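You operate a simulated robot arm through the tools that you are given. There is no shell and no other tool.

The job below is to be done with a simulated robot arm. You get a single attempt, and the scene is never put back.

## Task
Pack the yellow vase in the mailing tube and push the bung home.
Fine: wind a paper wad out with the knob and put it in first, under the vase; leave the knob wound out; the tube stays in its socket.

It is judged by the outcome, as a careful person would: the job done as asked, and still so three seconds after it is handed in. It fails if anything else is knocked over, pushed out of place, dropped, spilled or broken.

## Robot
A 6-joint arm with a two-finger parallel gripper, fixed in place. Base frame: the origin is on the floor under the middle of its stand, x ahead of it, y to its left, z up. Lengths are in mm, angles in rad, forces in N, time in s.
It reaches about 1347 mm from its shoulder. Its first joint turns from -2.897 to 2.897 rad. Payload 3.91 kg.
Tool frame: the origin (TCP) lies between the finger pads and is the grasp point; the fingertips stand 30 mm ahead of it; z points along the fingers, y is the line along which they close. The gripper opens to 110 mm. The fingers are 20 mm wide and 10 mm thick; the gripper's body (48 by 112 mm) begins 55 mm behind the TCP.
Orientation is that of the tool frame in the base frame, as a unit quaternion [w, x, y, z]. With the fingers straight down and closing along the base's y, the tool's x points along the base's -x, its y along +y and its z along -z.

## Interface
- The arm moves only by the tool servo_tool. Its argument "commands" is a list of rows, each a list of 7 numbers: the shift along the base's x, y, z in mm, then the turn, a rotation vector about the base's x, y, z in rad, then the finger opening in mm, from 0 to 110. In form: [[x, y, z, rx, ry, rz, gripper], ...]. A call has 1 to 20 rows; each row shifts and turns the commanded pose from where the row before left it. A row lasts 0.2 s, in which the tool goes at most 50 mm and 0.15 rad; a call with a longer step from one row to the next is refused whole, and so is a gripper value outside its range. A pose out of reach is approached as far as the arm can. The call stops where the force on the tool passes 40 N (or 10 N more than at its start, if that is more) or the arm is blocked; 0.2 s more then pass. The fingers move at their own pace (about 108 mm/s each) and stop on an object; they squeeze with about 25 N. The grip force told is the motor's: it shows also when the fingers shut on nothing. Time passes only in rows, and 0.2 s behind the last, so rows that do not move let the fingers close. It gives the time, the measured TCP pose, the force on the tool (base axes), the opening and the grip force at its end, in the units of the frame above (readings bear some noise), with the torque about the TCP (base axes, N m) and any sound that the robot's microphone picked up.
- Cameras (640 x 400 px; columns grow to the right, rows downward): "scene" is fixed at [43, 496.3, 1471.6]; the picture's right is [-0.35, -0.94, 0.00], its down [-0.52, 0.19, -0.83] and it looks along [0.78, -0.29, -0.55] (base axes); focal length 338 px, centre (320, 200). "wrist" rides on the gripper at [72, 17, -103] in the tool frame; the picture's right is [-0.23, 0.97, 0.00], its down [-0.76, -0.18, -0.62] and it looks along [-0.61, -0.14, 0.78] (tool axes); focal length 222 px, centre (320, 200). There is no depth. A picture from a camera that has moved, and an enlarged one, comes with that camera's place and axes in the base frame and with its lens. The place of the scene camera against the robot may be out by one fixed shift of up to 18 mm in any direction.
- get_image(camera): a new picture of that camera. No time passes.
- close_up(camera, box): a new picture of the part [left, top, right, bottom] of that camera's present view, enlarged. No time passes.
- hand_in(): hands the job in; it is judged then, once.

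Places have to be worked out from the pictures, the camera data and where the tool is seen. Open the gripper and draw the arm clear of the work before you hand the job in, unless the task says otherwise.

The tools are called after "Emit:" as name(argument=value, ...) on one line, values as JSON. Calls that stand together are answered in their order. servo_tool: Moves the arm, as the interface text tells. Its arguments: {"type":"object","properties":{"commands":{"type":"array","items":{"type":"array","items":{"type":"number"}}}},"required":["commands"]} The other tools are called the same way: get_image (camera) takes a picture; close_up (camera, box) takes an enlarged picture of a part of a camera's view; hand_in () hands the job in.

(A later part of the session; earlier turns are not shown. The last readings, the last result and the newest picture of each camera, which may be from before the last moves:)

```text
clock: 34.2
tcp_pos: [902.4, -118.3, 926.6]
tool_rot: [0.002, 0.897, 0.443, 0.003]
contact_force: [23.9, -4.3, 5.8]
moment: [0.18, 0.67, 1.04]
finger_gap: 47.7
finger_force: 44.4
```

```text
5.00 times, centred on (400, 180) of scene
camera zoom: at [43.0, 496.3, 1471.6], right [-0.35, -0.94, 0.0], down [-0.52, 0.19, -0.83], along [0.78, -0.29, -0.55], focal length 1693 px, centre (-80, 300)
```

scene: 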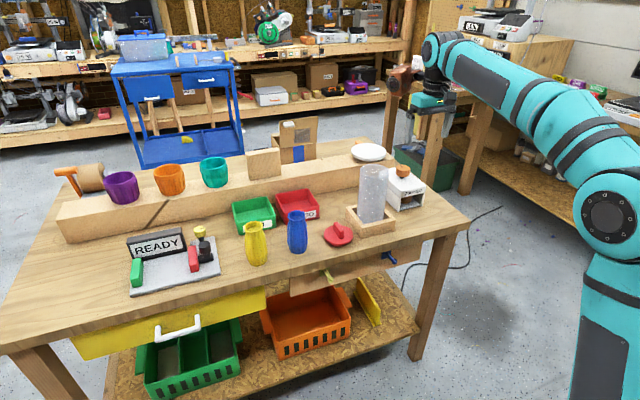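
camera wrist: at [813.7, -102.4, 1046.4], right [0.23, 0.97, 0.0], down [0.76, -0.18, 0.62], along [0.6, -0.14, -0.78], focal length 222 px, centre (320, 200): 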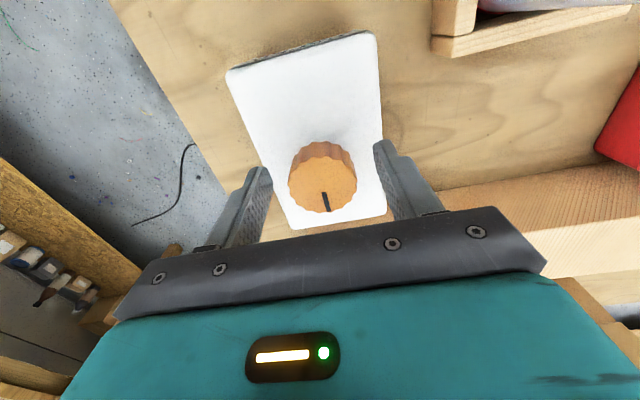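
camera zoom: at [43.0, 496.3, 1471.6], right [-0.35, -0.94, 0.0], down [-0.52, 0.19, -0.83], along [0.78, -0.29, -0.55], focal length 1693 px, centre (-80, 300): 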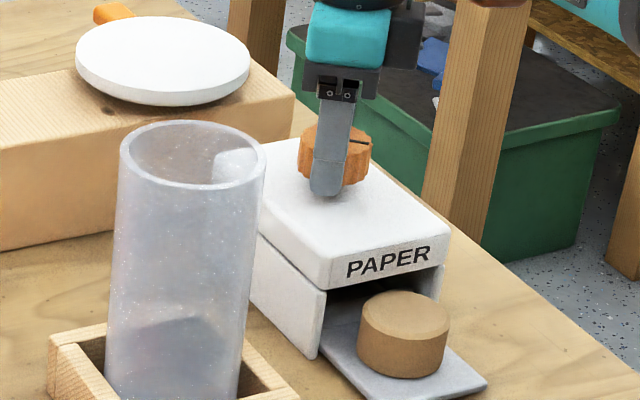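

The knob no longer follows (mark slants, ~1 N·m), so it is at its end stop and fully wound out. I release, rise clear and unwind the wrist back to zero.

Emit:
servo_tool(commands=[[0, 0, 0, 0, 0, 0, 70], [0, 0, 0, 0, 0, 0, 80], [0, 0, 0, 0, 0, 0, 80], [0, 0, 15, 0, 0, 0, 80], [0, 0, 25, 0, 0, 0, 80], [0, 0, 30, 0, 0, 0, 80], [0, 0, 30, 0, 0, 0, 80], [0, 0, 30, 0, 0, 0, 80], [0, 0, 20, 0, 0, 0.14, 80], [0, 0, 0, 0, 0, 0.14, 80], [0, 0, 0, 0, 0, 0.14, 80], [0, 0, 0, 0, 0, 0.14, 80], [0, 0, 0, 0, 0, 0.14, 80], [0, 0, 0, 0, 0, 0.14, 80], [0, 0, 0, 0, 0, 0.14, 80], [0, 0, 0, 0, 0, 0.14, 80], [0, 0, 0, 0, 0, 0.14, 80], [0, 0, 0, 0, 0, 0.14, 80], [0, 0, 0, 0, 0, 0.14, 80], [0, 0, 0, 0, 0, 0.14, 80]])

Emit:
close_up(camera="scene", box=[360, 140, 440, 220])

```text
clock: 38.5
tcp_pos: [899.6, -118.7, 1077.0]
tool_rot: [0.001, 0.267, 0.964, 0.004]
contact_force: [-0.3, 0.4, 0.0]
moment: [0.02, 0.0, 0.0]
finger_gap: 80.1
finger_force: 0.0
```

```text
5.00 times, centred on (400, 180) of scene
camera zoom: at [43.0, 496.3, 1471.6], right [-0.35, -0.94, 0.0], down [-0.52, 0.19, -0.83], along [0.78, -0.29, -0.55], focal length 1693 px, centre (-80, 300)
```

zoom: 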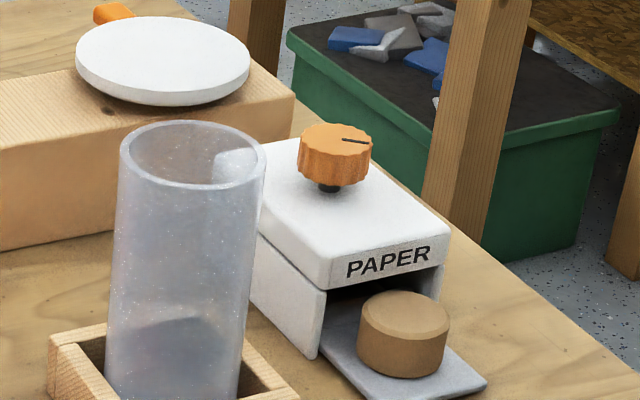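

The knob stays put and the wad is on its tray. I finish unwinding the wrist and move over the wad to view it.

Emit:
servo_tool(commands=[[-15, 0, 0, 0, 0, 0.135, 110], [-15, 0, 0, 0, 0, 0.135, 110], [-20, -1, 0, 0, 0, 0.135, 110], [-20, -1, -5, 0, 0, 0.135, 110], [-20, 0, -5, 0, 0, 0, 110], [-12, 0, -10, 0, 0, 0, 110], [0, 0, 0, 0, 0, 0, 110]])

Emit:
get_image(camera="wrist")

Emit:
close_up(camera="wrist", box=[230, 10, 410, 190])

```text
clock: 40.0
tcp_pos: [798.7, -120.5, 1057.0]
tool_rot: [-0.001, 0.002, 1.0, 0.004]
contact_force: [-0.1, -0.4, -0.2]
moment: [-0.01, -0.04, -0.05]
finger_gap: 109.8
finger_force: 0.1
```

```text
taken
camera wrist: at [724.3, -104.4, 1160.8], right [0.23, 0.97, 0.01], down [0.76, -0.18, 0.62], along [0.61, -0.14, -0.78], focal length 222 px, centre (320, 200)
```

wrist: 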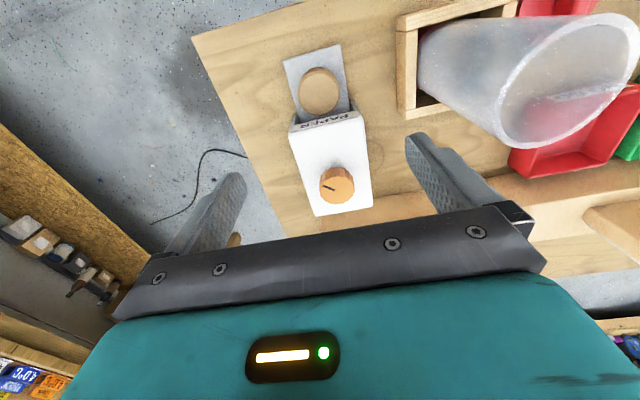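

```text
2.22 times, centred on (320, 100) of wrist
camera zoom: at [724.3, -104.4, 1160.8], right [0.23, 0.97, 0.01], down [0.76, -0.18, 0.62], along [0.61, -0.14, -0.78], focal length 494 px, centre (320, 422)
```

zoom: 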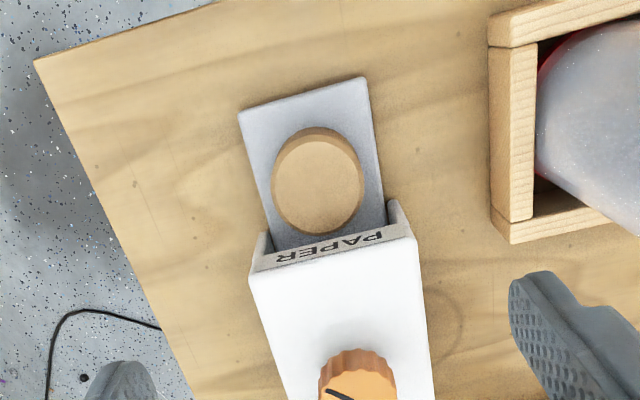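

From here the wad's top is near (796.5,−122.5) with z about 842, and nothing else crowds it. I descend partway and re-measure.

Emit:
servo_tool(commands=[[-1, -1, -20, 0, 0, 0, 110], [-1, -1, -20, 0, 0, 0, 110], [0, 0, -20, 0, 0, 0, 110], [0, 0, -20, 0, 0, 0, 110], [0, 0, -20, 0, 0, 0, 110], [0, 0, -20, 0, 0, 0, 110], [0, 0, -20, 0, 0, 0, 110], [0, 0, 0, 0, 0, 0, 110]])

Emit:
close_up(camera="wrist", box=[200, 40, 440, 220])

Emit:
close_up(camera="scene", box=[350, 150, 440, 240])

```text
clock: 41.9
tcp_pos: [796.0, -122.1, 917.3]
tool_rot: [-0.001, 0.002, 1.0, 0.004]
contact_force: [0.1, -1.0, 0.1]
moment: [-0.04, 0.0, 0.0]
finger_gap: 110.1
finger_force: 0.0
```

```text
2.22 times, centred on (320, 130) of wrist
camera zoom: at [722.8, -106.0, 1021.6], right [0.23, 0.97, 0.01], down [0.76, -0.19, 0.62], along [0.61, -0.14, -0.78], focal length 494 px, centre (320, 356)
```

zoom: 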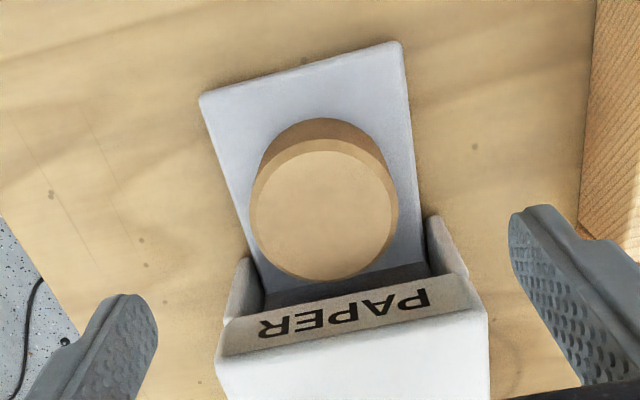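

```text
4.44 times, centred on (395, 195) of scene
camera zoom: at [43.0, 496.3, 1471.6], right [-0.35, -0.94, 0.0], down [-0.52, 0.19, -0.83], along [0.78, -0.29, -0.55], focal length 1504 px, centre (-13, 222)
```

zoom: 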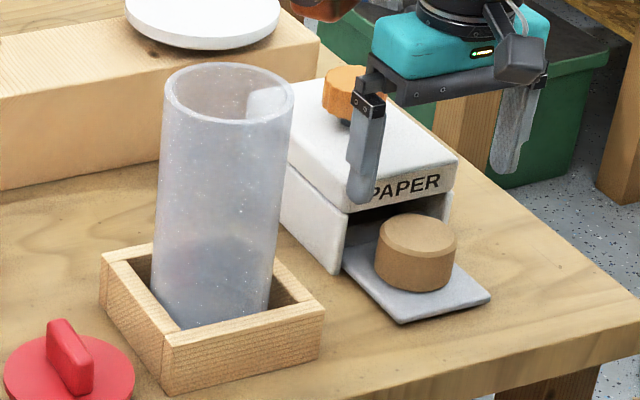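

Two heights agree: wad top at (797.6,−122.4,839), about 57 mm across and 32 mm tall. I descend to z≈843 (tips just above the tray) and grip it.

Emit:
servo_tool(commands=[[0.5, -0.2, -15, 0, 0, 0, 100], [0.5, -0.2, -15, 0, 0, 0, 100], [0, 0, -15, 0, 0, 0, 100], [0, 0, -15, 0, 0, 0, 100], [0, 0, -8, 0, 0, 0, 100], [0, 0, -5, 0, 0, 0, 100], [0, 0, 0, 0, 0, 0, 100]])

Emit:
close_up(camera="scene", box=[350, 150, 440, 240])

Emit:
get_image(camera="wrist")

```text
clock: 43.5
tcp_pos: [798.5, -122.5, 843.4]
tool_rot: [-0.001, 0.001, 1.0, 0.004]
contact_force: [0.2, 0.7, 0.4]
moment: [0.0, 0.03, 0.0]
finger_gap: 99.9
finger_force: 0.1
```

```text
4.44 times, centred on (395, 195) of scene
camera zoom: at [43.0, 496.3, 1471.6], right [-0.35, -0.94, 0.0], down [-0.52, 0.19, -0.83], along [0.78, -0.29, -0.55], focal length 1504 px, centre (-13, 222)
```

zoom: 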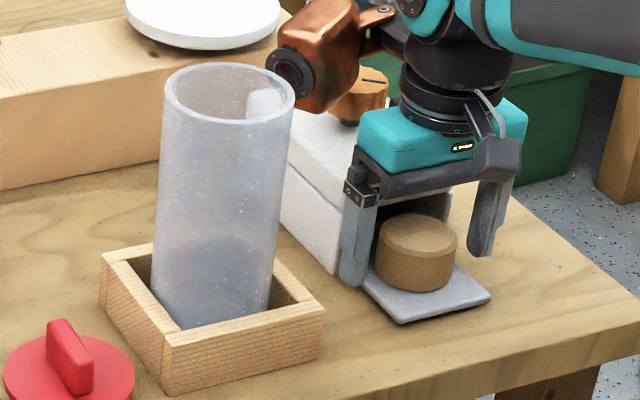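

```text
taken
camera wrist: at [724.0, -106.9, 948.1], right [0.23, 0.97, 0.01], down [0.76, -0.19, 0.62], along [0.61, -0.14, -0.78], focal length 222 px, centre (320, 200)
```

wrist: 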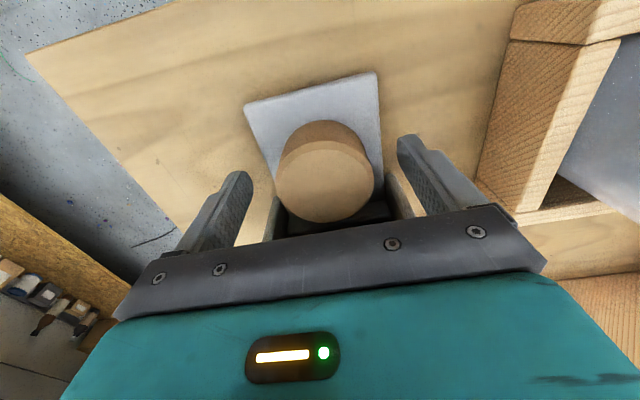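

The fingers straddle the wad with tips just over the tray. I close on it.

Emit:
servo_tool(commands=[[0, 0, 0, 0, 0, 0, 75], [0, 0, 0, 0, 0, 0, 60], [0, 0, 0, 0, 0, 0, 50], [0, 0, 0, 0, 0, 0, 45], [0, 0, 0, 0, 0, 0, 45]])

Emit:
close_up(camera="wrist", box=[200, 60, 440, 230])

```text
clock: 44.6
tcp_pos: [797.7, -122.3, 843.6]
tool_rot: [-0.001, 0.002, 1.0, 0.005]
contact_force: [0.6, 0.8, 0.4]
moment: [-0.03, 0.02, -0.02]
finger_gap: 54.5
finger_force: 24.5
```

```text
2.35 times, centred on (320, 145) of wrist
camera zoom: at [724.1, -106.9, 948.2], right [0.23, 0.97, 0.01], down [0.76, -0.19, 0.62], along [0.61, -0.14, -0.78], focal length 523 px, centre (320, 329)
```

zoom: 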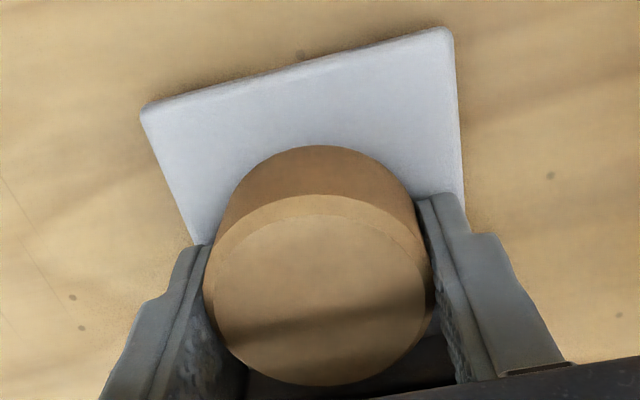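

The wad is held at 54.5 mm. I lift it straight up, well above the tube's rim.

Emit:
servo_tool(commands=[[0, 0, 8, 0, 0, 0, 45], [0, 0, 15, 0, 0, 0, 45], [0, 0, 25, 0, 0, 0, 45], [0, 0, 30, 0, 0, 0, 45], [0, 0, 30, 0, 0, 0, 45], [0, 0, 30, 0, 0, 0, 45], [0, 0, 30, 0, 0, 0, 45], [0, 0, 30, 0, 0, 0, 45], [0, 0, 30, 0, 0, 0, 45], [0, 0, 30, 0, 0, 0, 45], [0, 0, 20, 0, 0, 0, 45], [0, 0, 0, 0, 0, 0, 45]])

Emit:
get_image(camera="wrist")

Emit:
get_image(camera="scene")

```text
clock: 47.2
tcp_pos: [798.4, -122.8, 1121.7]
tool_rot: [0.0, 0.001, 1.0, 0.004]
contact_force: [-0.8, -0.4, -0.2]
moment: [0.0, 0.01, 0.02]
finger_gap: 53.8
finger_force: 25.3
```

```text
taken
camera wrist: at [724.0, -106.6, 1226.2], right [0.23, 0.97, 0.01], down [0.76, -0.19, 0.62], along [0.6, -0.14, -0.78], focal length 222 px, centre (320, 200)
```

wrist: 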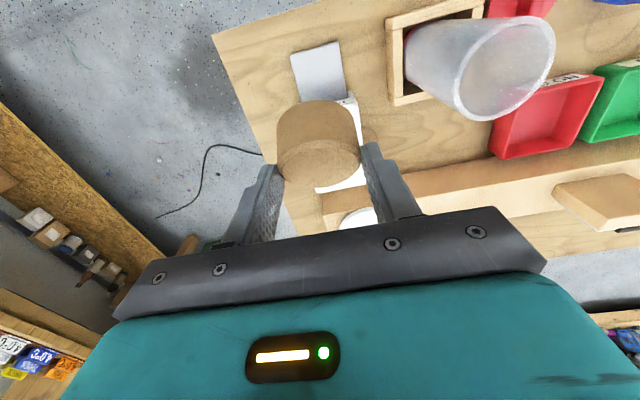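

```text
taken
```

scene: 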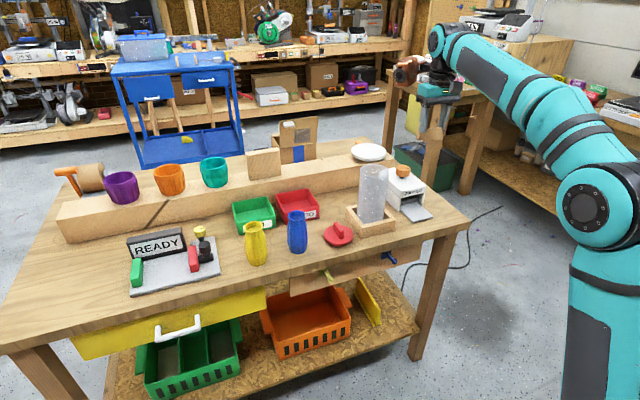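

The wad is lifted and the whole tube is in the wrist view; I enlarge it to measure the rim.

Emit:
close_up(camera="wrist", box=[380, 0, 570, 130])

Emit:
close_up(camera="scene", box=[335, 155, 405, 245])

```text
3.08 times, centred on (475, 65) of wrist
camera zoom: at [724.0, -106.6, 1226.2], right [0.23, 0.97, 0.01], down [0.76, -0.19, 0.62], along [0.6, -0.14, -0.78], focal length 684 px, centre (-157, 615)
```

zoom: 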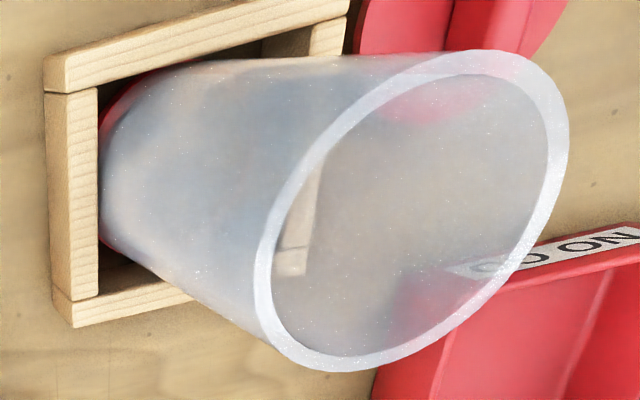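

```text
4.44 times, centred on (370, 200) of scene
camera zoom: at [43.0, 496.3, 1471.6], right [-0.35, -0.94, 0.0], down [-0.52, 0.19, -0.83], along [0.78, -0.29, -0.55], focal length 1504 px, centre (98, 200)
```

zoom: 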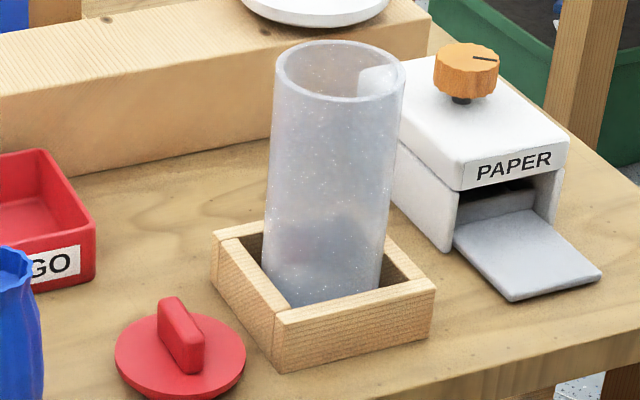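

Two wrist views intersect at the tube's rim centre ≈ (794,52), rim z≈992, outer diameter about 84 mm. I carry the wad over it, still above the rim, and check the alignment.

Emit:
servo_tool(commands=[[0, 15, 0, 0, 0, 0, 45], [-1, 25, 0, 0, 0, 0, 45], [-1, 30, 0, 0, 0, 0, 45], [-1, 30, 0, 0, 0, 0, 45], [-1, 30, 0, 0, 0, 0, 45], [0, 25, -10, 0, 0, 0, 45], [0, 15, -15, 0, 0, 0, 45], [0, 5, -15, 0, 0, 0, 45], [0, 0, 0, 0, 0, 0, 45]])

Emit:
get_image(camera="wrist")

Emit:
close_up(camera="scene", box=[330, 110, 430, 210])

```text
clock: 49.2
tcp_pos: [793.6, 52.7, 1082.6]
tool_rot: [-0.001, 0.001, 1.0, 0.004]
contact_force: [0.6, -0.4, -0.3]
moment: [-0.04, 0.01, -0.03]
finger_gap: 53.9
finger_force: 25.0
```

```text
taken
camera wrist: at [720.0, 68.1, 1186.0], right [0.23, 0.97, 0.01], down [0.76, -0.19, 0.62], along [0.6, -0.14, -0.78], focal length 222 px, centre (320, 200)
```

wrist: 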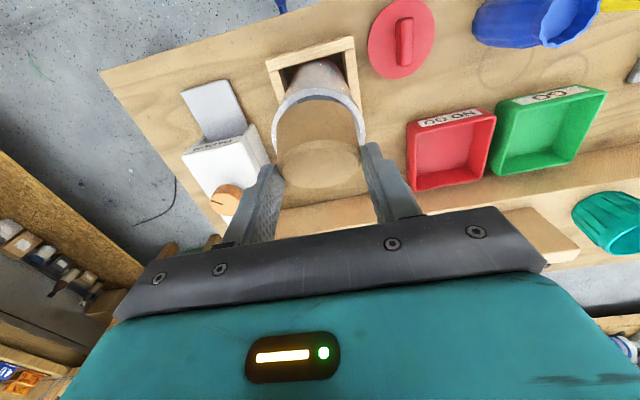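

```text
4.00 times, centred on (380, 160) of scene
camera zoom: at [43.0, 496.3, 1471.6], right [-0.35, -0.94, 0.0], down [-0.52, 0.19, -0.83], along [0.78, -0.29, -0.55], focal length 1354 px, centre (80, 360)
```

zoom: 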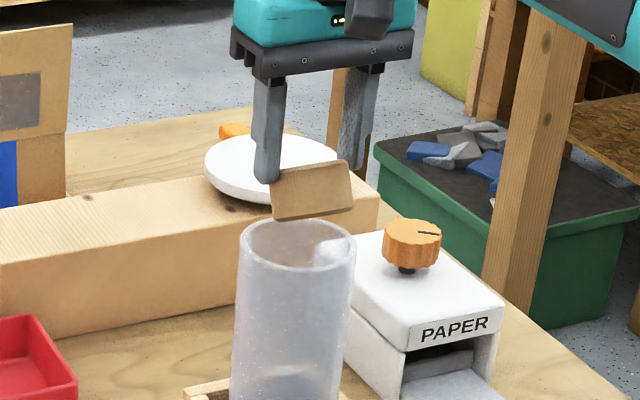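

In the scene view the wad has swung nose-down in the pads (I gripped slightly off its centre and low). Before deciding, I look closer at the wad and at the rim below it.

Emit:
close_up(camera="wrist", box=[240, 20, 400, 220])

Emit:
close_up(camera="scene", box=[350, 120, 430, 190])

```text
2.00 times, centred on (320, 120) of wrist
camera zoom: at [720.0, 68.1, 1186.0], right [0.23, 0.97, 0.01], down [0.76, -0.19, 0.62], along [0.6, -0.14, -0.78], focal length 444 px, centre (320, 360)
```

zoom: 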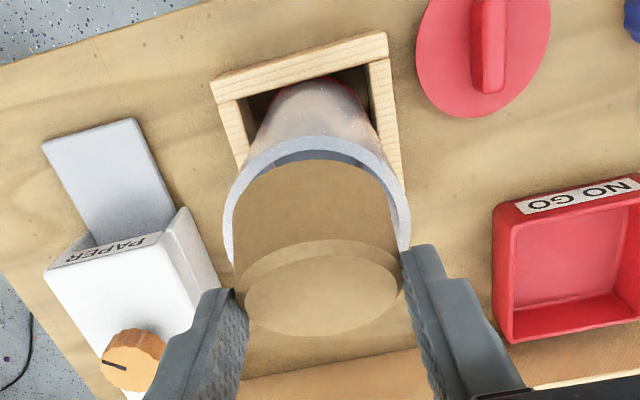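

```text
5.71 times, centred on (390, 155) of scene
camera zoom: at [43.0, 496.3, 1471.6], right [-0.35, -0.94, 0.0], down [-0.52, 0.19, -0.83], along [0.78, -0.29, -0.55], focal length 1934 px, centre (-80, 457)
```

zoom: 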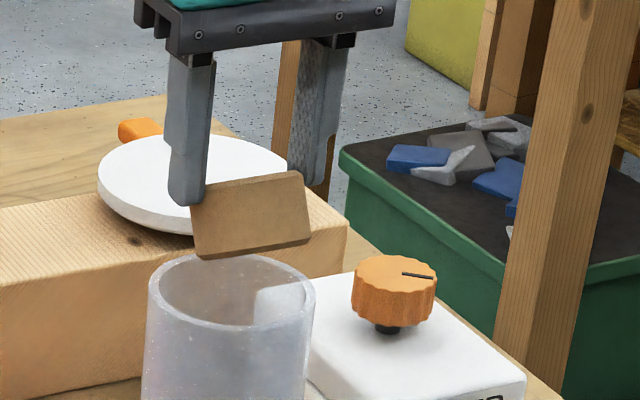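

The wad has slid down and tipped about 27°, hanging by its upper edge at the fingertips, its middle about 10 mm toward −x of the TCP. It is already over the tube, so I move gently +x to centre the wad itself over the opening while easing down, so the tube walls will guide it.

Emit:
servo_tool(commands=[[2, -0.3, -1, 0, 0, 0, 45], [4, -0.3, -3, 0, 0, 0, 45], [4, -0.3, -5, 0, 0, 0, 45], [3, -0.3, -6, 0, 0, 0, 45]])

Emit:
close_up(camera="wrist", box=[240, 20, 400, 220])

Emit:
close_up(camera="scene", box=[350, 120, 430, 190])

```text
clock: 50.2
tcp_pos: [806.5, 50.7, 1066.5]
tool_rot: [-0.001, 0.001, 1.0, 0.005]
contact_force: [-0.2, 0.0, 0.5]
moment: [0.02, 0.0, 0.01]
finger_gap: 53.6
finger_force: 24.9
```

```text
2.00 times, centred on (320, 120) of wrist
camera zoom: at [732.9, 66.9, 1171.0], right [0.23, 0.97, 0.01], down [0.76, -0.19, 0.62], along [0.61, -0.14, -0.78], focal length 444 px, centre (320, 360)
```

zoom: 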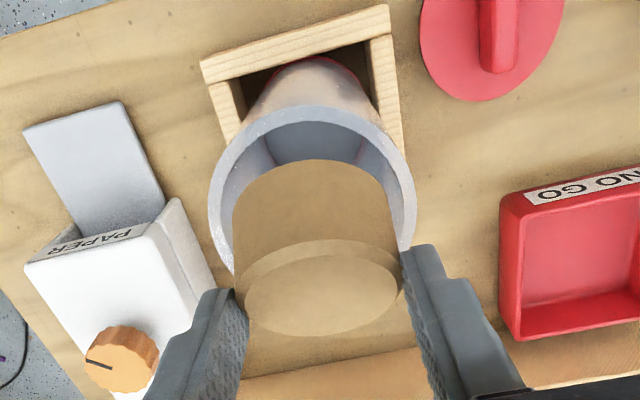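

```text
5.71 times, centred on (390, 155) of scene
camera zoom: at [43.0, 496.3, 1471.6], right [-0.35, -0.94, 0.0], down [-0.52, 0.19, -0.83], along [0.78, -0.29, -0.55], focal length 1934 px, centre (-80, 457)
```

zoom: 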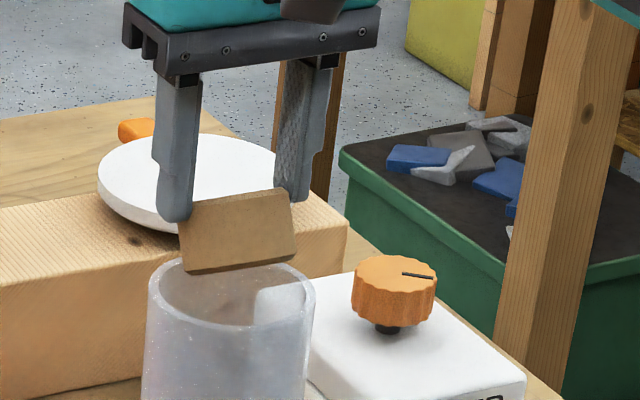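

Still held, and the wad now sits within the rim's outline from both views. I lower 38 mm so it is inside the tube while the fingertips stay just above the rim.

Emit:
servo_tool(commands=[[0.5, -0.3, -4, 0, 0, 0, 45], [0.5, -0.3, -7, 0, 0, 0, 45], [0, 0, -8, 0, 0, 0, 45], [0, 0, -8, 0, 0, 0, 45], [0, 0, -7, 0, 0, 0, 45], [0, 0, -4, 0, 0, 0, 45]])

Emit:
close_up(camera="wrist", box=[240, 20, 400, 220])

Emit:
close_up(camera="scene", box=[340, 130, 420, 200])

```text
clock: 51.6
tcp_pos: [807.2, 51.4, 1029.2]
tool_rot: [0.0, 0.001, 1.0, 0.004]
contact_force: [-0.1, -0.2, 0.8]
moment: [-0.01, 0.01, -0.04]
finger_gap: 53.9
finger_force: 24.7
```

```text
2.00 times, centred on (320, 120) of wrist
camera zoom: at [733.8, 66.5, 1133.5], right [0.23, 0.97, 0.01], down [0.76, -0.19, 0.62], along [0.61, -0.14, -0.78], focal length 444 px, centre (320, 360)
```

zoom: 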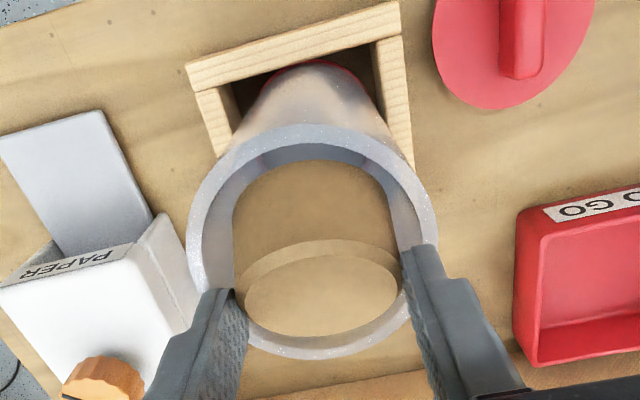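

```text
5.71 times, centred on (380, 165) of scene
camera zoom: at [43.0, 496.3, 1471.6], right [-0.35, -0.94, 0.0], down [-0.52, 0.19, -0.83], along [0.78, -0.29, -0.55], focal length 1934 px, centre (-23, 400)
```

zoom: 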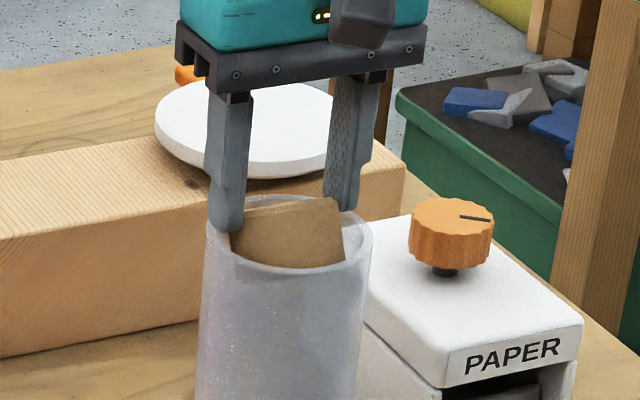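

The wad is now inside the opening with the tips still above the rim. I nudge to centre it, then open to let it slide down the tube.

Emit:
servo_tool(commands=[[1, -0.5, -1, 0, 0, 0, 45], [1, -0.5, -1.5, 0, 0, 0, 45], [0, 0, 0, 0, 0, 0, 110], [0, 0, 0, 0, 0, 0, 110], [0, 0, 0, 0, 0, 0, 110], [0, 0, 15, 0, 0, 0, 110], [0, 0, 25, 0, 0, 0, 110]])

Emit:
close_up(camera="wrist", box=[240, 20, 400, 220])

Emit:
close_up(camera="scene", box=[330, 140, 430, 240])

```text
clock: 53.2
tcp_pos: [809.5, 49.8, 1066.5]
tool_rot: [-0.001, 0.002, 1.0, 0.006]
contact_force: [-0.1, 0.3, -0.1]
moment: [0.01, 0.02, 0.02]
finger_gap: 110.0
finger_force: 0.1
```

```text
2.00 times, centred on (320, 120) of wrist
camera zoom: at [736.1, 65.7, 1170.8], right [0.23, 0.97, 0.01], down [0.76, -0.19, 0.62], along [0.6, -0.14, -0.78], focal length 444 px, centre (320, 360)
```

zoom: 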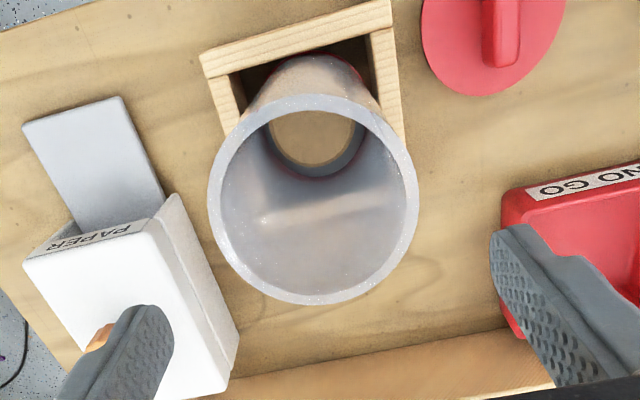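

```text
4.00 times, centred on (380, 190) of scene
camera zoom: at [43.0, 496.3, 1471.6], right [-0.35, -0.94, 0.0], down [-0.52, 0.19, -0.83], along [0.78, -0.29, -0.55], focal length 1354 px, centre (80, 240)
```

zoom: 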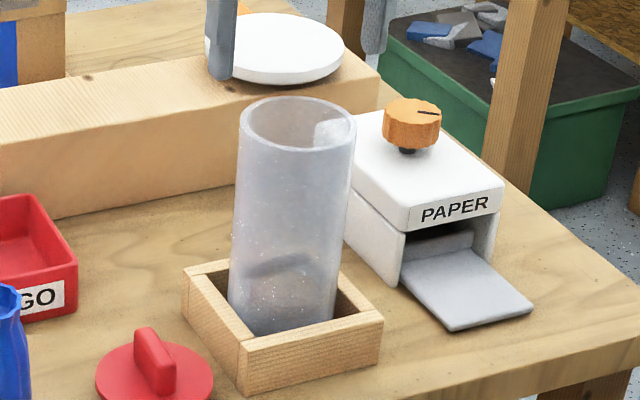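

The wad has dropped to the bottom. I enlarge to check that it lies flat.

Emit:
close_up(camera="wrist", box=[285, 55, 355, 125])

Emit:
close_up(camera="scene", box=[360, 160, 400, 235])

```text
5.71 times, centred on (320, 90) of wrist
camera zoom: at [736.1, 65.7, 1170.8], right [0.23, 0.97, 0.01], down [0.76, -0.19, 0.62], along [0.6, -0.14, -0.78], focal length 1269 px, centre (320, 829)
```

zoom: 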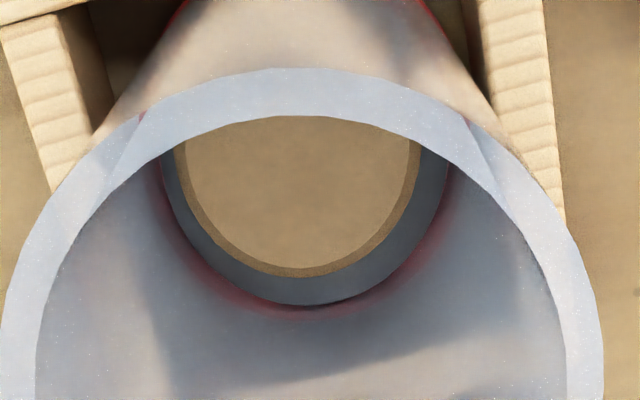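

```text
5.33 times, centred on (380, 198) of scene
camera zoom: at [43.0, 496.3, 1471.6], right [-0.35, -0.94, 0.0], down [-0.52, 0.19, -0.83], along [0.78, -0.29, -0.55], focal length 1805 px, centre (0, 213)
```

zoom: 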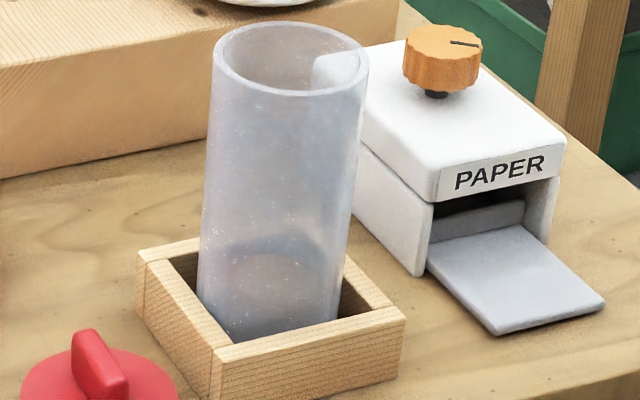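

The wad lies flat on the tube's floor, concentric with its walls. Next the yellow vase: I rise and travel across to view it from above.

Emit:
servo_tool(commands=[[0, 10, 25, 0, 0, 0, 110], [-5, 30, 20, 0, 0, 0, 110], [-6, 40, 0, 0, 0, 0, 110], [-6, 40, 0, 0, 0, 0, 110], [-6, 40, 0, 0, 0, 0, 110], [-6, 40, 0, 0, 0, 0, 110], [-6, 40, 0, 0, 0, 0, 110], [-6, 40, 0, 0, 0, 0, 110], [-6, 40, 0, 0, 0, 0, 110], [-6, 30, 0, 0, 0, 0, 110], [-3, 20, 0, 0, 0, 0, 110], [0, 0, 0, 0, 0, 0, 110]])

Emit:
get_image(camera="wrist")

Emit:
close_up(camera="scene", box=[215, 170, 345, 290])

```text
clock: 55.9
tcp_pos: [753.0, 420.5, 1110.6]
tool_rot: [-0.001, 0.001, 1.0, 0.005]
contact_force: [0.1, 0.2, -0.4]
moment: [-0.02, -0.05, 0.01]
finger_gap: 109.8
finger_force: 0.0
```

```text
taken
camera wrist: at [679.5, 436.2, 1215.8], right [0.23, 0.97, 0.01], down [0.76, -0.18, 0.62], along [0.61, -0.14, -0.78], focal length 222 px, centre (320, 200)
```

wrist: 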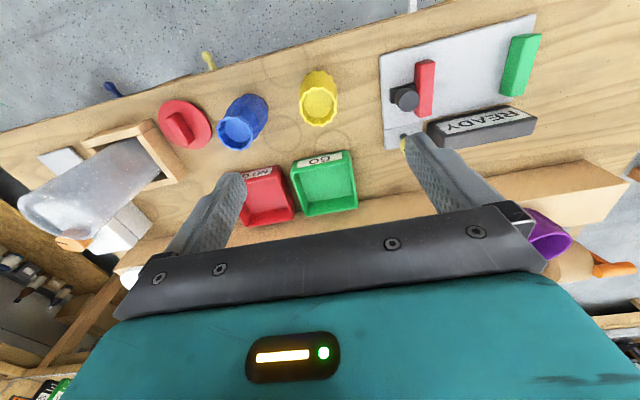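

```text
3.33 times, centred on (280, 230) of scene
camera zoom: at [43.0, 496.3, 1471.6], right [-0.35, -0.94, 0.0], down [-0.52, 0.19, -0.83], along [0.78, -0.29, -0.55], focal length 1128 px, centre (453, 100)
```

zoom: 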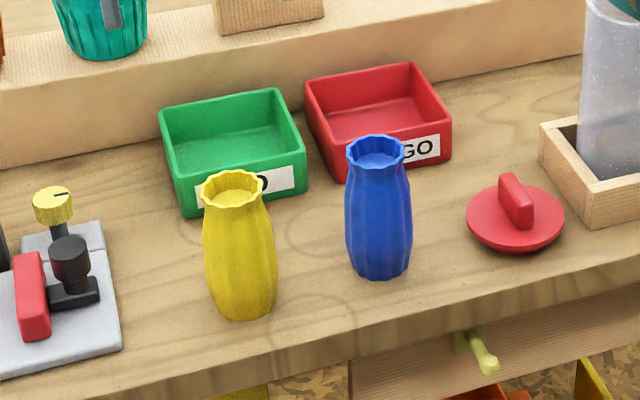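

The yellow vase is in view from above. I enlarge it in the wrist view to measure its rim.

Emit:
close_up(camera="wrist", box=[270, 50, 370, 150])

Emit:
close_up(camera="scene", box=[235, 205, 285, 275])

```text
4.00 times, centred on (320, 100) of wrist
camera zoom: at [679.5, 436.2, 1215.8], right [0.23, 0.97, 0.01], down [0.76, -0.18, 0.62], along [0.61, -0.14, -0.78], focal length 888 px, centre (320, 600)
```

zoom: 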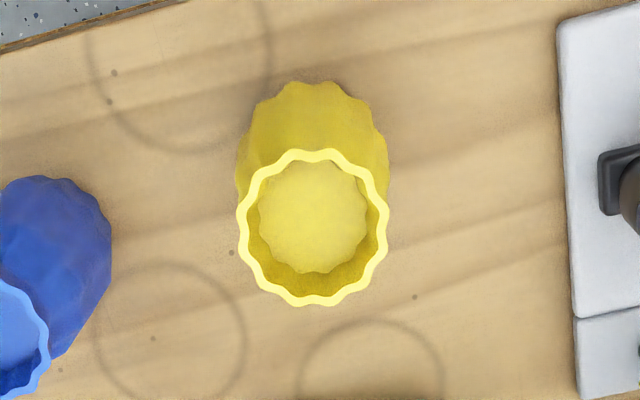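

```text
5.71 times, centred on (260, 240) of scene
camera zoom: at [43.0, 496.3, 1471.6], right [-0.35, -0.94, 0.0], down [-0.52, 0.19, -0.83], along [0.78, -0.29, -0.55], focal length 1934 px, centre (663, -29)
```

zoom: 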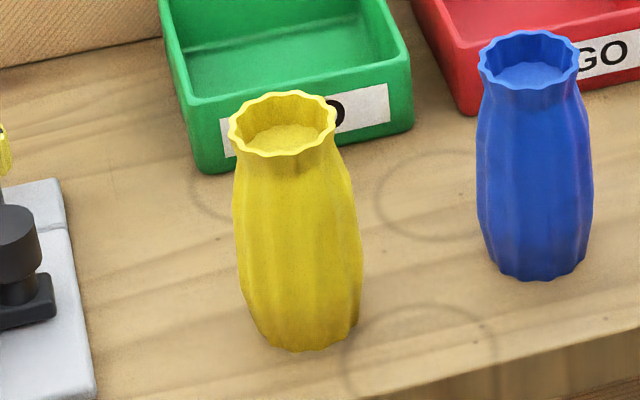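

Rim about 48 mm across near (762,415), top near z 915. I move over it and come lower for a second measure.

Emit:
servo_tool(commands=[[3, -2, -15, 0, 0, 0, 110], [3, -2, -15, 0, 0, 0, 110], [3, -1, -15, 0, 0, 0, 110], [0, 0, -15, 0, 0, 0, 110], [0, 0, -15, 0, 0, 0, 110], [0, 0, -15, 0, 0, 0, 110], [0, 0, -10, 0, 0, 0, 110], [0, 0, 0, 0, 0, 0, 110]])

Emit:
get_image(camera="wrist")

Emit:
close_up(camera="wrist", box=[260, 70, 380, 190])

```text
clock: 57.6
tcp_pos: [761.5, 414.3, 1010.8]
tool_rot: [0.0, 0.001, 1.0, 0.005]
contact_force: [0.5, -0.3, 0.0]
moment: [-0.03, 0.0, -0.01]
finger_gap: 110.3
finger_force: 0.1
```

```text
taken
camera wrist: at [689.3, 431.1, 1115.7], right [0.23, 0.97, 0.01], down [0.76, -0.19, 0.62], along [0.61, -0.14, -0.78], focal length 222 px, centre (320, 200)
```

wrist: 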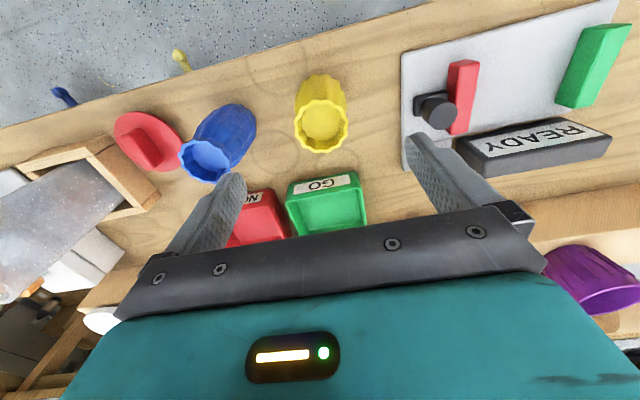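

```text
3.33 times, centred on (320, 130) of wrist
camera zoom: at [689.3, 431.1, 1115.7], right [0.23, 0.97, 0.01], down [0.76, -0.19, 0.62], along [0.61, -0.14, -0.78], focal length 740 px, centre (320, 433)
```

zoom: 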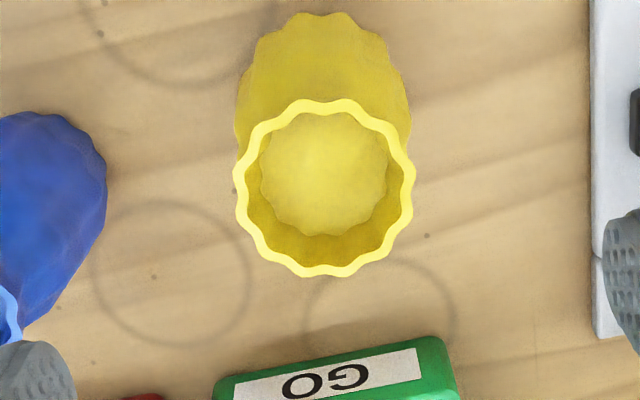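

The vase's rim is about 49.5 mm across at (762,416.5), top z≈916, and the tube's bore is only about 74 mm, so finger clearance inside the tube will be small. I look closely at the flutes of the rim and the bung's shape before choosing the grip.

Emit:
close_up(camera="wrist", box=[285, 65, 360, 160])

Emit:
close_up(camera="scene", box=[315, 210, 365, 255])

Emit:
close_up(camera="wrist", box=[90, 90, 200, 200])

```text
4.21 times, centred on (322, 112) of wrist
camera zoom: at [689.3, 431.1, 1115.7], right [0.23, 0.97, 0.01], down [0.76, -0.19, 0.62], along [0.61, -0.14, -0.78], focal length 935 px, centre (310, 568)
```

zoom: 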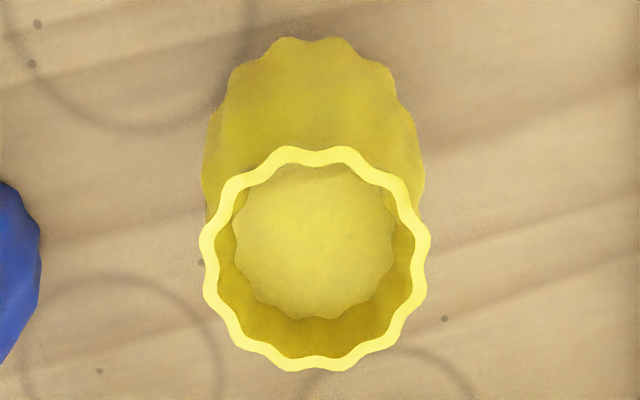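

```text
8.89 times, centred on (340, 232) of scene
camera zoom: at [43.0, 496.3, 1471.6], right [-0.35, -0.94, 0.0], down [-0.52, 0.19, -0.83], along [0.78, -0.29, -0.55], focal length 3009 px, centre (142, -89)
```

zoom: 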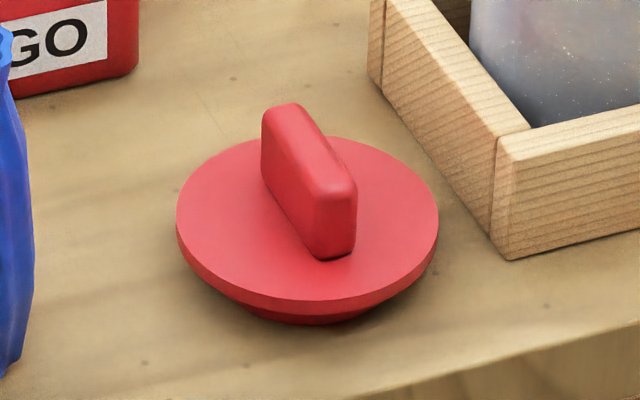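

```text
3.64 times, centred on (145, 145) of wrist
camera zoom: at [689.3, 431.1, 1115.7], right [0.23, 0.97, 0.01], down [0.76, -0.19, 0.62], along [0.61, -0.14, -0.78], focal length 808 px, centre (956, 400)
```

zoom: 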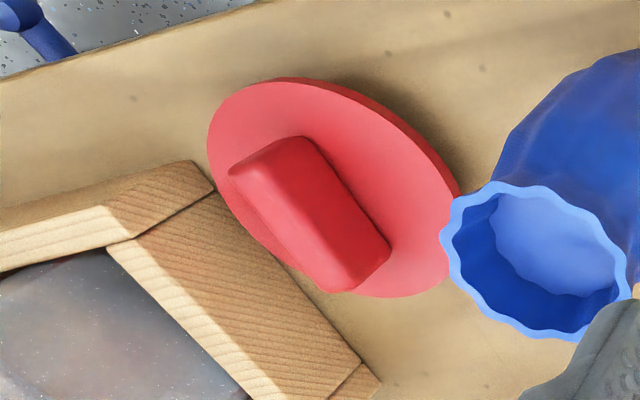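

The rim has 12 flutes; turning the gripper −0.23 rad puts valleys under the pads, giving the narrowest hold. I level the small tool tilt, turn, and come down to just above the vase for a check.

Emit:
servo_tool(commands=[[0.2, 1, 0, -0.005, 0, -0.116, 110], [0.3, 1, 0, -0.005, 0, -0.116, 110], [0, 0, -15, 0, 0, 0, 90], [0, 0, -15, 0, 0, 0, 80], [0, 0, -10, 0, 0, 0, 80], [0, 0, 0, 0, 0, 0, 80]])

Emit:
close_up(camera="wrist", box=[230, 70, 410, 230])

Emit:
close_up(camera="scene", box=[225, 160, 295, 270])

```text
clock: 59.0
tcp_pos: [764.0, 416.8, 971.9]
tool_rot: [0.0, 0.119, 0.993, 0.0]
contact_force: [0.2, -0.2, 0.2]
moment: [0.01, -0.03, -0.01]
finger_gap: 79.8
finger_force: 0.1
```

```text
2.50 times, centred on (320, 150) of wrist
camera zoom: at [695.3, 449.8, 1075.7], right [0.45, 0.89, 0.0], down [0.7, -0.35, 0.62], along [0.56, -0.28, -0.78], focal length 555 px, centre (320, 325)
```

zoom: 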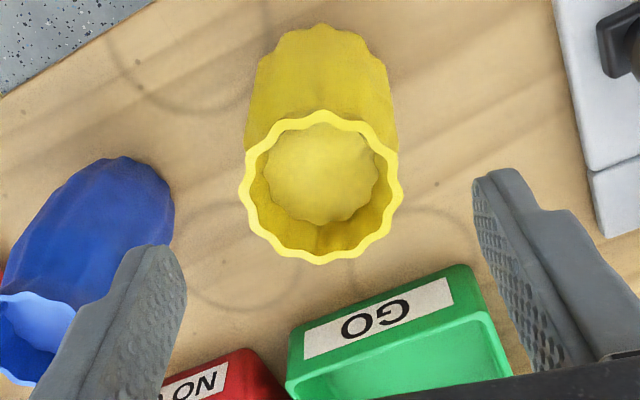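

```text
3.64 times, centred on (260, 215) of scene
camera zoom: at [43.0, 496.3, 1471.6], right [-0.35, -0.94, 0.0], down [-0.52, 0.19, -0.83], along [0.78, -0.29, -0.55], focal length 1231 px, centre (538, 146)
```

zoom: 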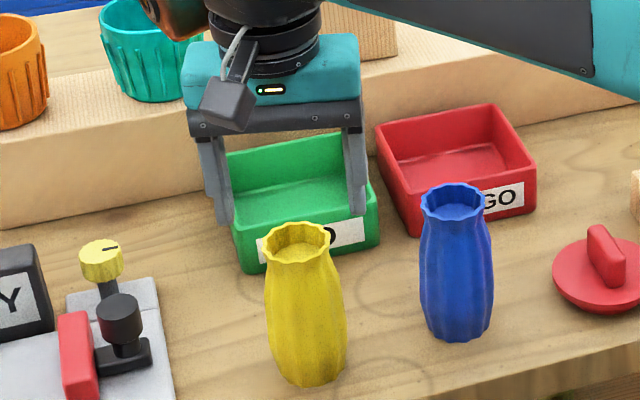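

I check the flutes against the pads with a tighter enlargement, and the height against the fingertips.

Emit:
close_up(camera="wrist", box=[280, 100, 360, 180])

Emit:
close_up(camera="scene", box=[235, 180, 285, 270])

```text
5.00 times, centred on (320, 140) of wrist
camera zoom: at [695.3, 449.8, 1075.7], right [0.45, 0.89, 0.0], down [0.7, -0.35, 0.62], along [0.56, -0.28, -0.78], focal length 1111 px, centre (320, 500)
```

zoom: 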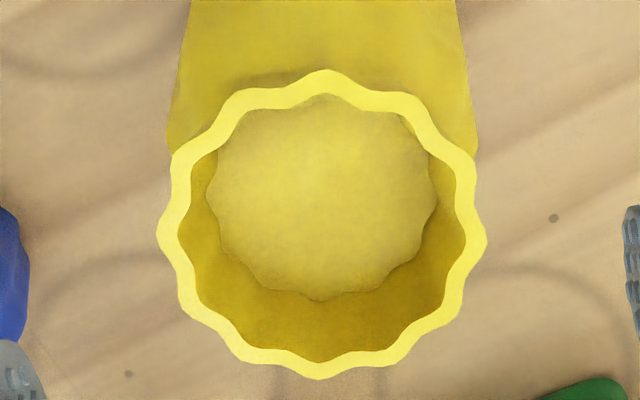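

```text
4.44 times, centred on (260, 225) of scene
camera zoom: at [43.0, 496.3, 1471.6], right [-0.35, -0.94, 0.0], down [-0.52, 0.19, -0.83], along [0.78, -0.29, -0.55], focal length 1504 px, centre (587, 89)
```

zoom: 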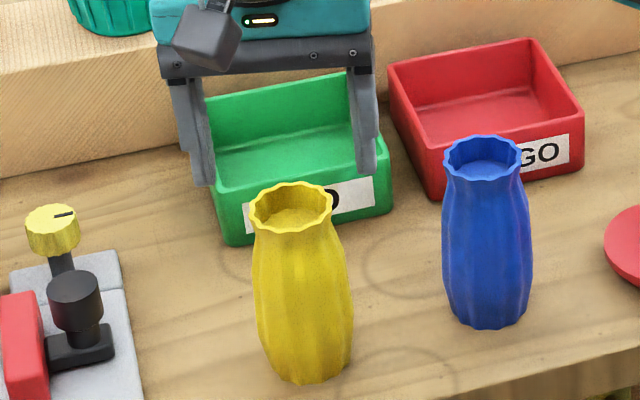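

Valleys line up with the pads, and the rim is ~21 mm below the fingertips (z≈919). I lower 35 mm for a 12–13 mm hold on the rim and close gently.

Emit:
servo_tool(commands=[[-0.3, -0.6, -10, 0, 0, 0, 80], [0, 0, -10, 0, 0, 0, 80], [0, 0, -10, 0, 0, 0, 80], [0, 0, -5, 0, 0, 0, 80], [0, 0, 0, 0, 0, 0, 66], [0, 0, 0, 0, 0, 0, 58], [0, 0, 0, 0, 0, 0, 52], [0, 0, 0, 0, 0, 0, 42], [0, 0, 0, 0, 0, 0, 42]])

Emit:
close_up(camera="wrist", box=[240, 90, 400, 230])

Emit:
close_up(camera="scene", box=[235, 180, 285, 270])

```text
clock: 61.0
tcp_pos: [762.3, 416.4, 936.6]
tool_rot: [-0.001, 0.118, 0.993, -0.001]
contact_force: [0.1, -0.2, 0.8]
moment: [0.0, -0.04, 0.02]
finger_gap: 47.4
finger_force: 25.1
```

```text
2.86 times, centred on (320, 160) of wrist
camera zoom: at [694.8, 449.1, 1040.5], right [0.45, 0.89, 0.0], down [0.7, -0.35, 0.62], along [0.56, -0.28, -0.78], focal length 635 px, centre (320, 314)
```

zoom: 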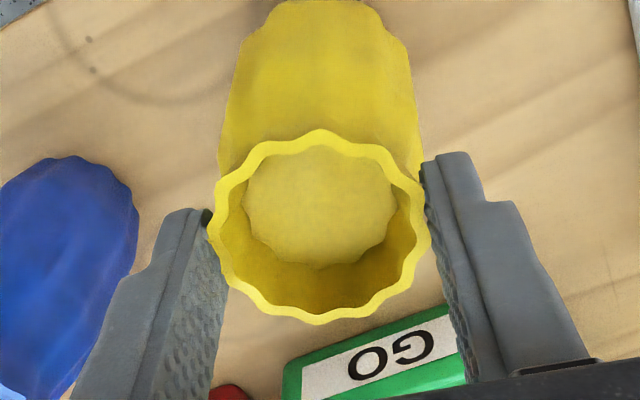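

```text
4.44 times, centred on (260, 225) of scene
camera zoom: at [43.0, 496.3, 1471.6], right [-0.35, -0.94, 0.0], down [-0.52, 0.19, -0.83], along [0.78, -0.29, -0.55], focal length 1504 px, centre (587, 89)
```

zoom: 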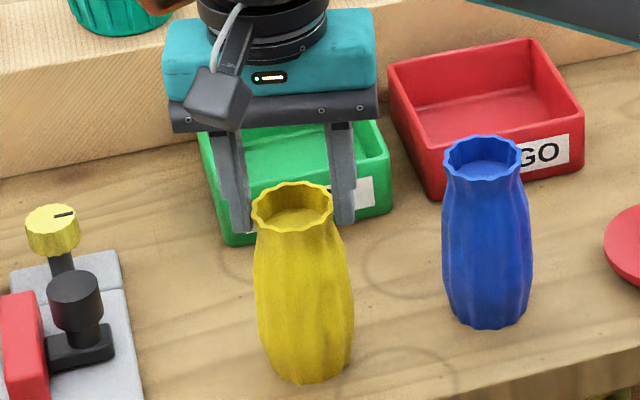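

Gripped at 47.4 mm, which leaves about 2 mm finger clearance in the bore. I lift slowly a few millimetres and check for slipping before going on.

Emit:
servo_tool(commands=[[0, 0, 1, 0, 0, 0, 42], [0, 0, 2, 0, 0, 0, 42], [0, 0, 3, 0, 0, 0, 42], [0, 0, 3, 0, 0, 0, 42], [0, 0, 3, 0, 0, 0, 42], [0, 0, 0, 0, 0, 0, 42]])

Emit:
close_up(camera="wrist", box=[240, 90, 400, 230])

Emit:
close_up(camera="scene", box=[235, 180, 285, 270])

```text
clock: 62.5
tcp_pos: [762.3, 415.9, 948.6]
tool_rot: [0.0, 0.117, 0.993, 0.0]
contact_force: [-0.6, -0.1, -0.7]
moment: [0.01, 0.04, -0.02]
finger_gap: 47.4
finger_force: 24.9
```

```text
2.86 times, centred on (320, 160) of wrist
camera zoom: at [694.9, 449.4, 1052.7], right [0.45, 0.89, 0.0], down [0.7, -0.35, 0.62], along [0.56, -0.28, -0.78], focal length 635 px, centre (320, 314)
```

zoom: 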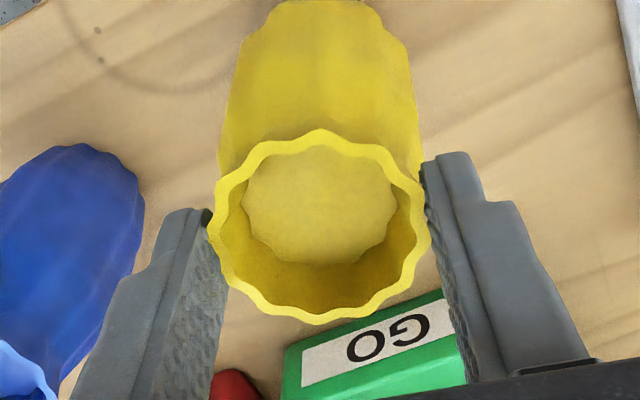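

```text
4.44 times, centred on (260, 225) of scene
camera zoom: at [43.0, 496.3, 1471.6], right [-0.35, -0.94, 0.0], down [-0.52, 0.19, -0.83], along [0.78, -0.29, -0.55], focal length 1504 px, centre (587, 89)
```

zoom: 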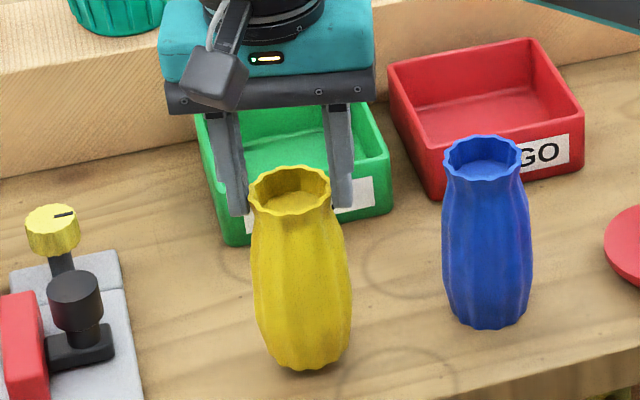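

No slip: the vase rises with the fingers. I lift it smoothly to carrying height, well above the tube's rim and the other things.

Emit:
servo_tool(commands=[[0, 0, 4, 0, 0, 0, 42], [0, 0, 7, 0, 0, 0, 42], [0, 0, 10, 0, 0, 0, 42], [0, 0, 13, 0, 0, 0, 42], [0, 0, 16, 0, 0, 0, 42], [0, 0, 18, 0, 0, 0, 42], [0, 0, 20, 0, 0, 0, 42], [0, 0, 20, 0, 0, 0, 42], [0, 0, 20, 0, 0, 0, 42], [0, 0, 20, 0, 0, 0, 42], [0, 0, 18, 0, 0, 0, 42], [0, 0, 16, 0, 0, 0, 42], [0, 0, 13, 0, 0, 0, 42], [0, 0, 10, 0, 0, 0, 42], [0, 0, 7, 0, 0, 0, 42], [0, 0, 4, 0, 0, 0, 42], [0, 0, 0, 0, 0, 0, 42]])

Emit:
close_up(camera="wrist", box=[240, 90, 400, 230])

Emit:
close_up(camera="scene", box=[220, 90, 320, 210])

```text
clock: 66.0
tcp_pos: [762.2, 416.8, 1164.9]
tool_rot: [0.0, 0.117, 0.993, -0.001]
contact_force: [-0.5, -0.7, -0.1]
moment: [-0.01, -0.02, 0.01]
finger_gap: 47.5
finger_force: 24.9
```

```text
2.86 times, centred on (320, 160) of wrist
camera zoom: at [695.0, 449.5, 1268.7], right [0.45, 0.89, 0.0], down [0.7, -0.35, 0.62], along [0.56, -0.28, -0.78], focal length 635 px, centre (320, 314)
```

zoom: 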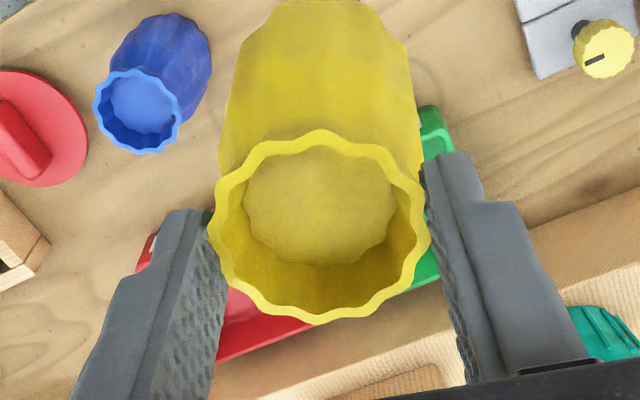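

```text
3.33 times, centred on (270, 150) of scene
camera zoom: at [43.0, 496.3, 1471.6], right [-0.35, -0.94, 0.0], down [-0.52, 0.19, -0.83], along [0.78, -0.29, -0.55], focal length 1128 px, centre (487, 367)
```

zoom: 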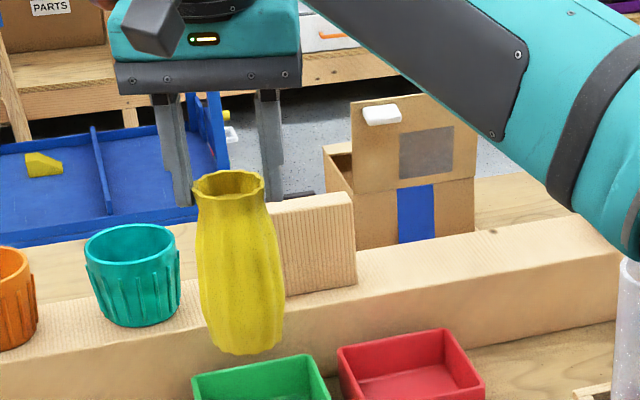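

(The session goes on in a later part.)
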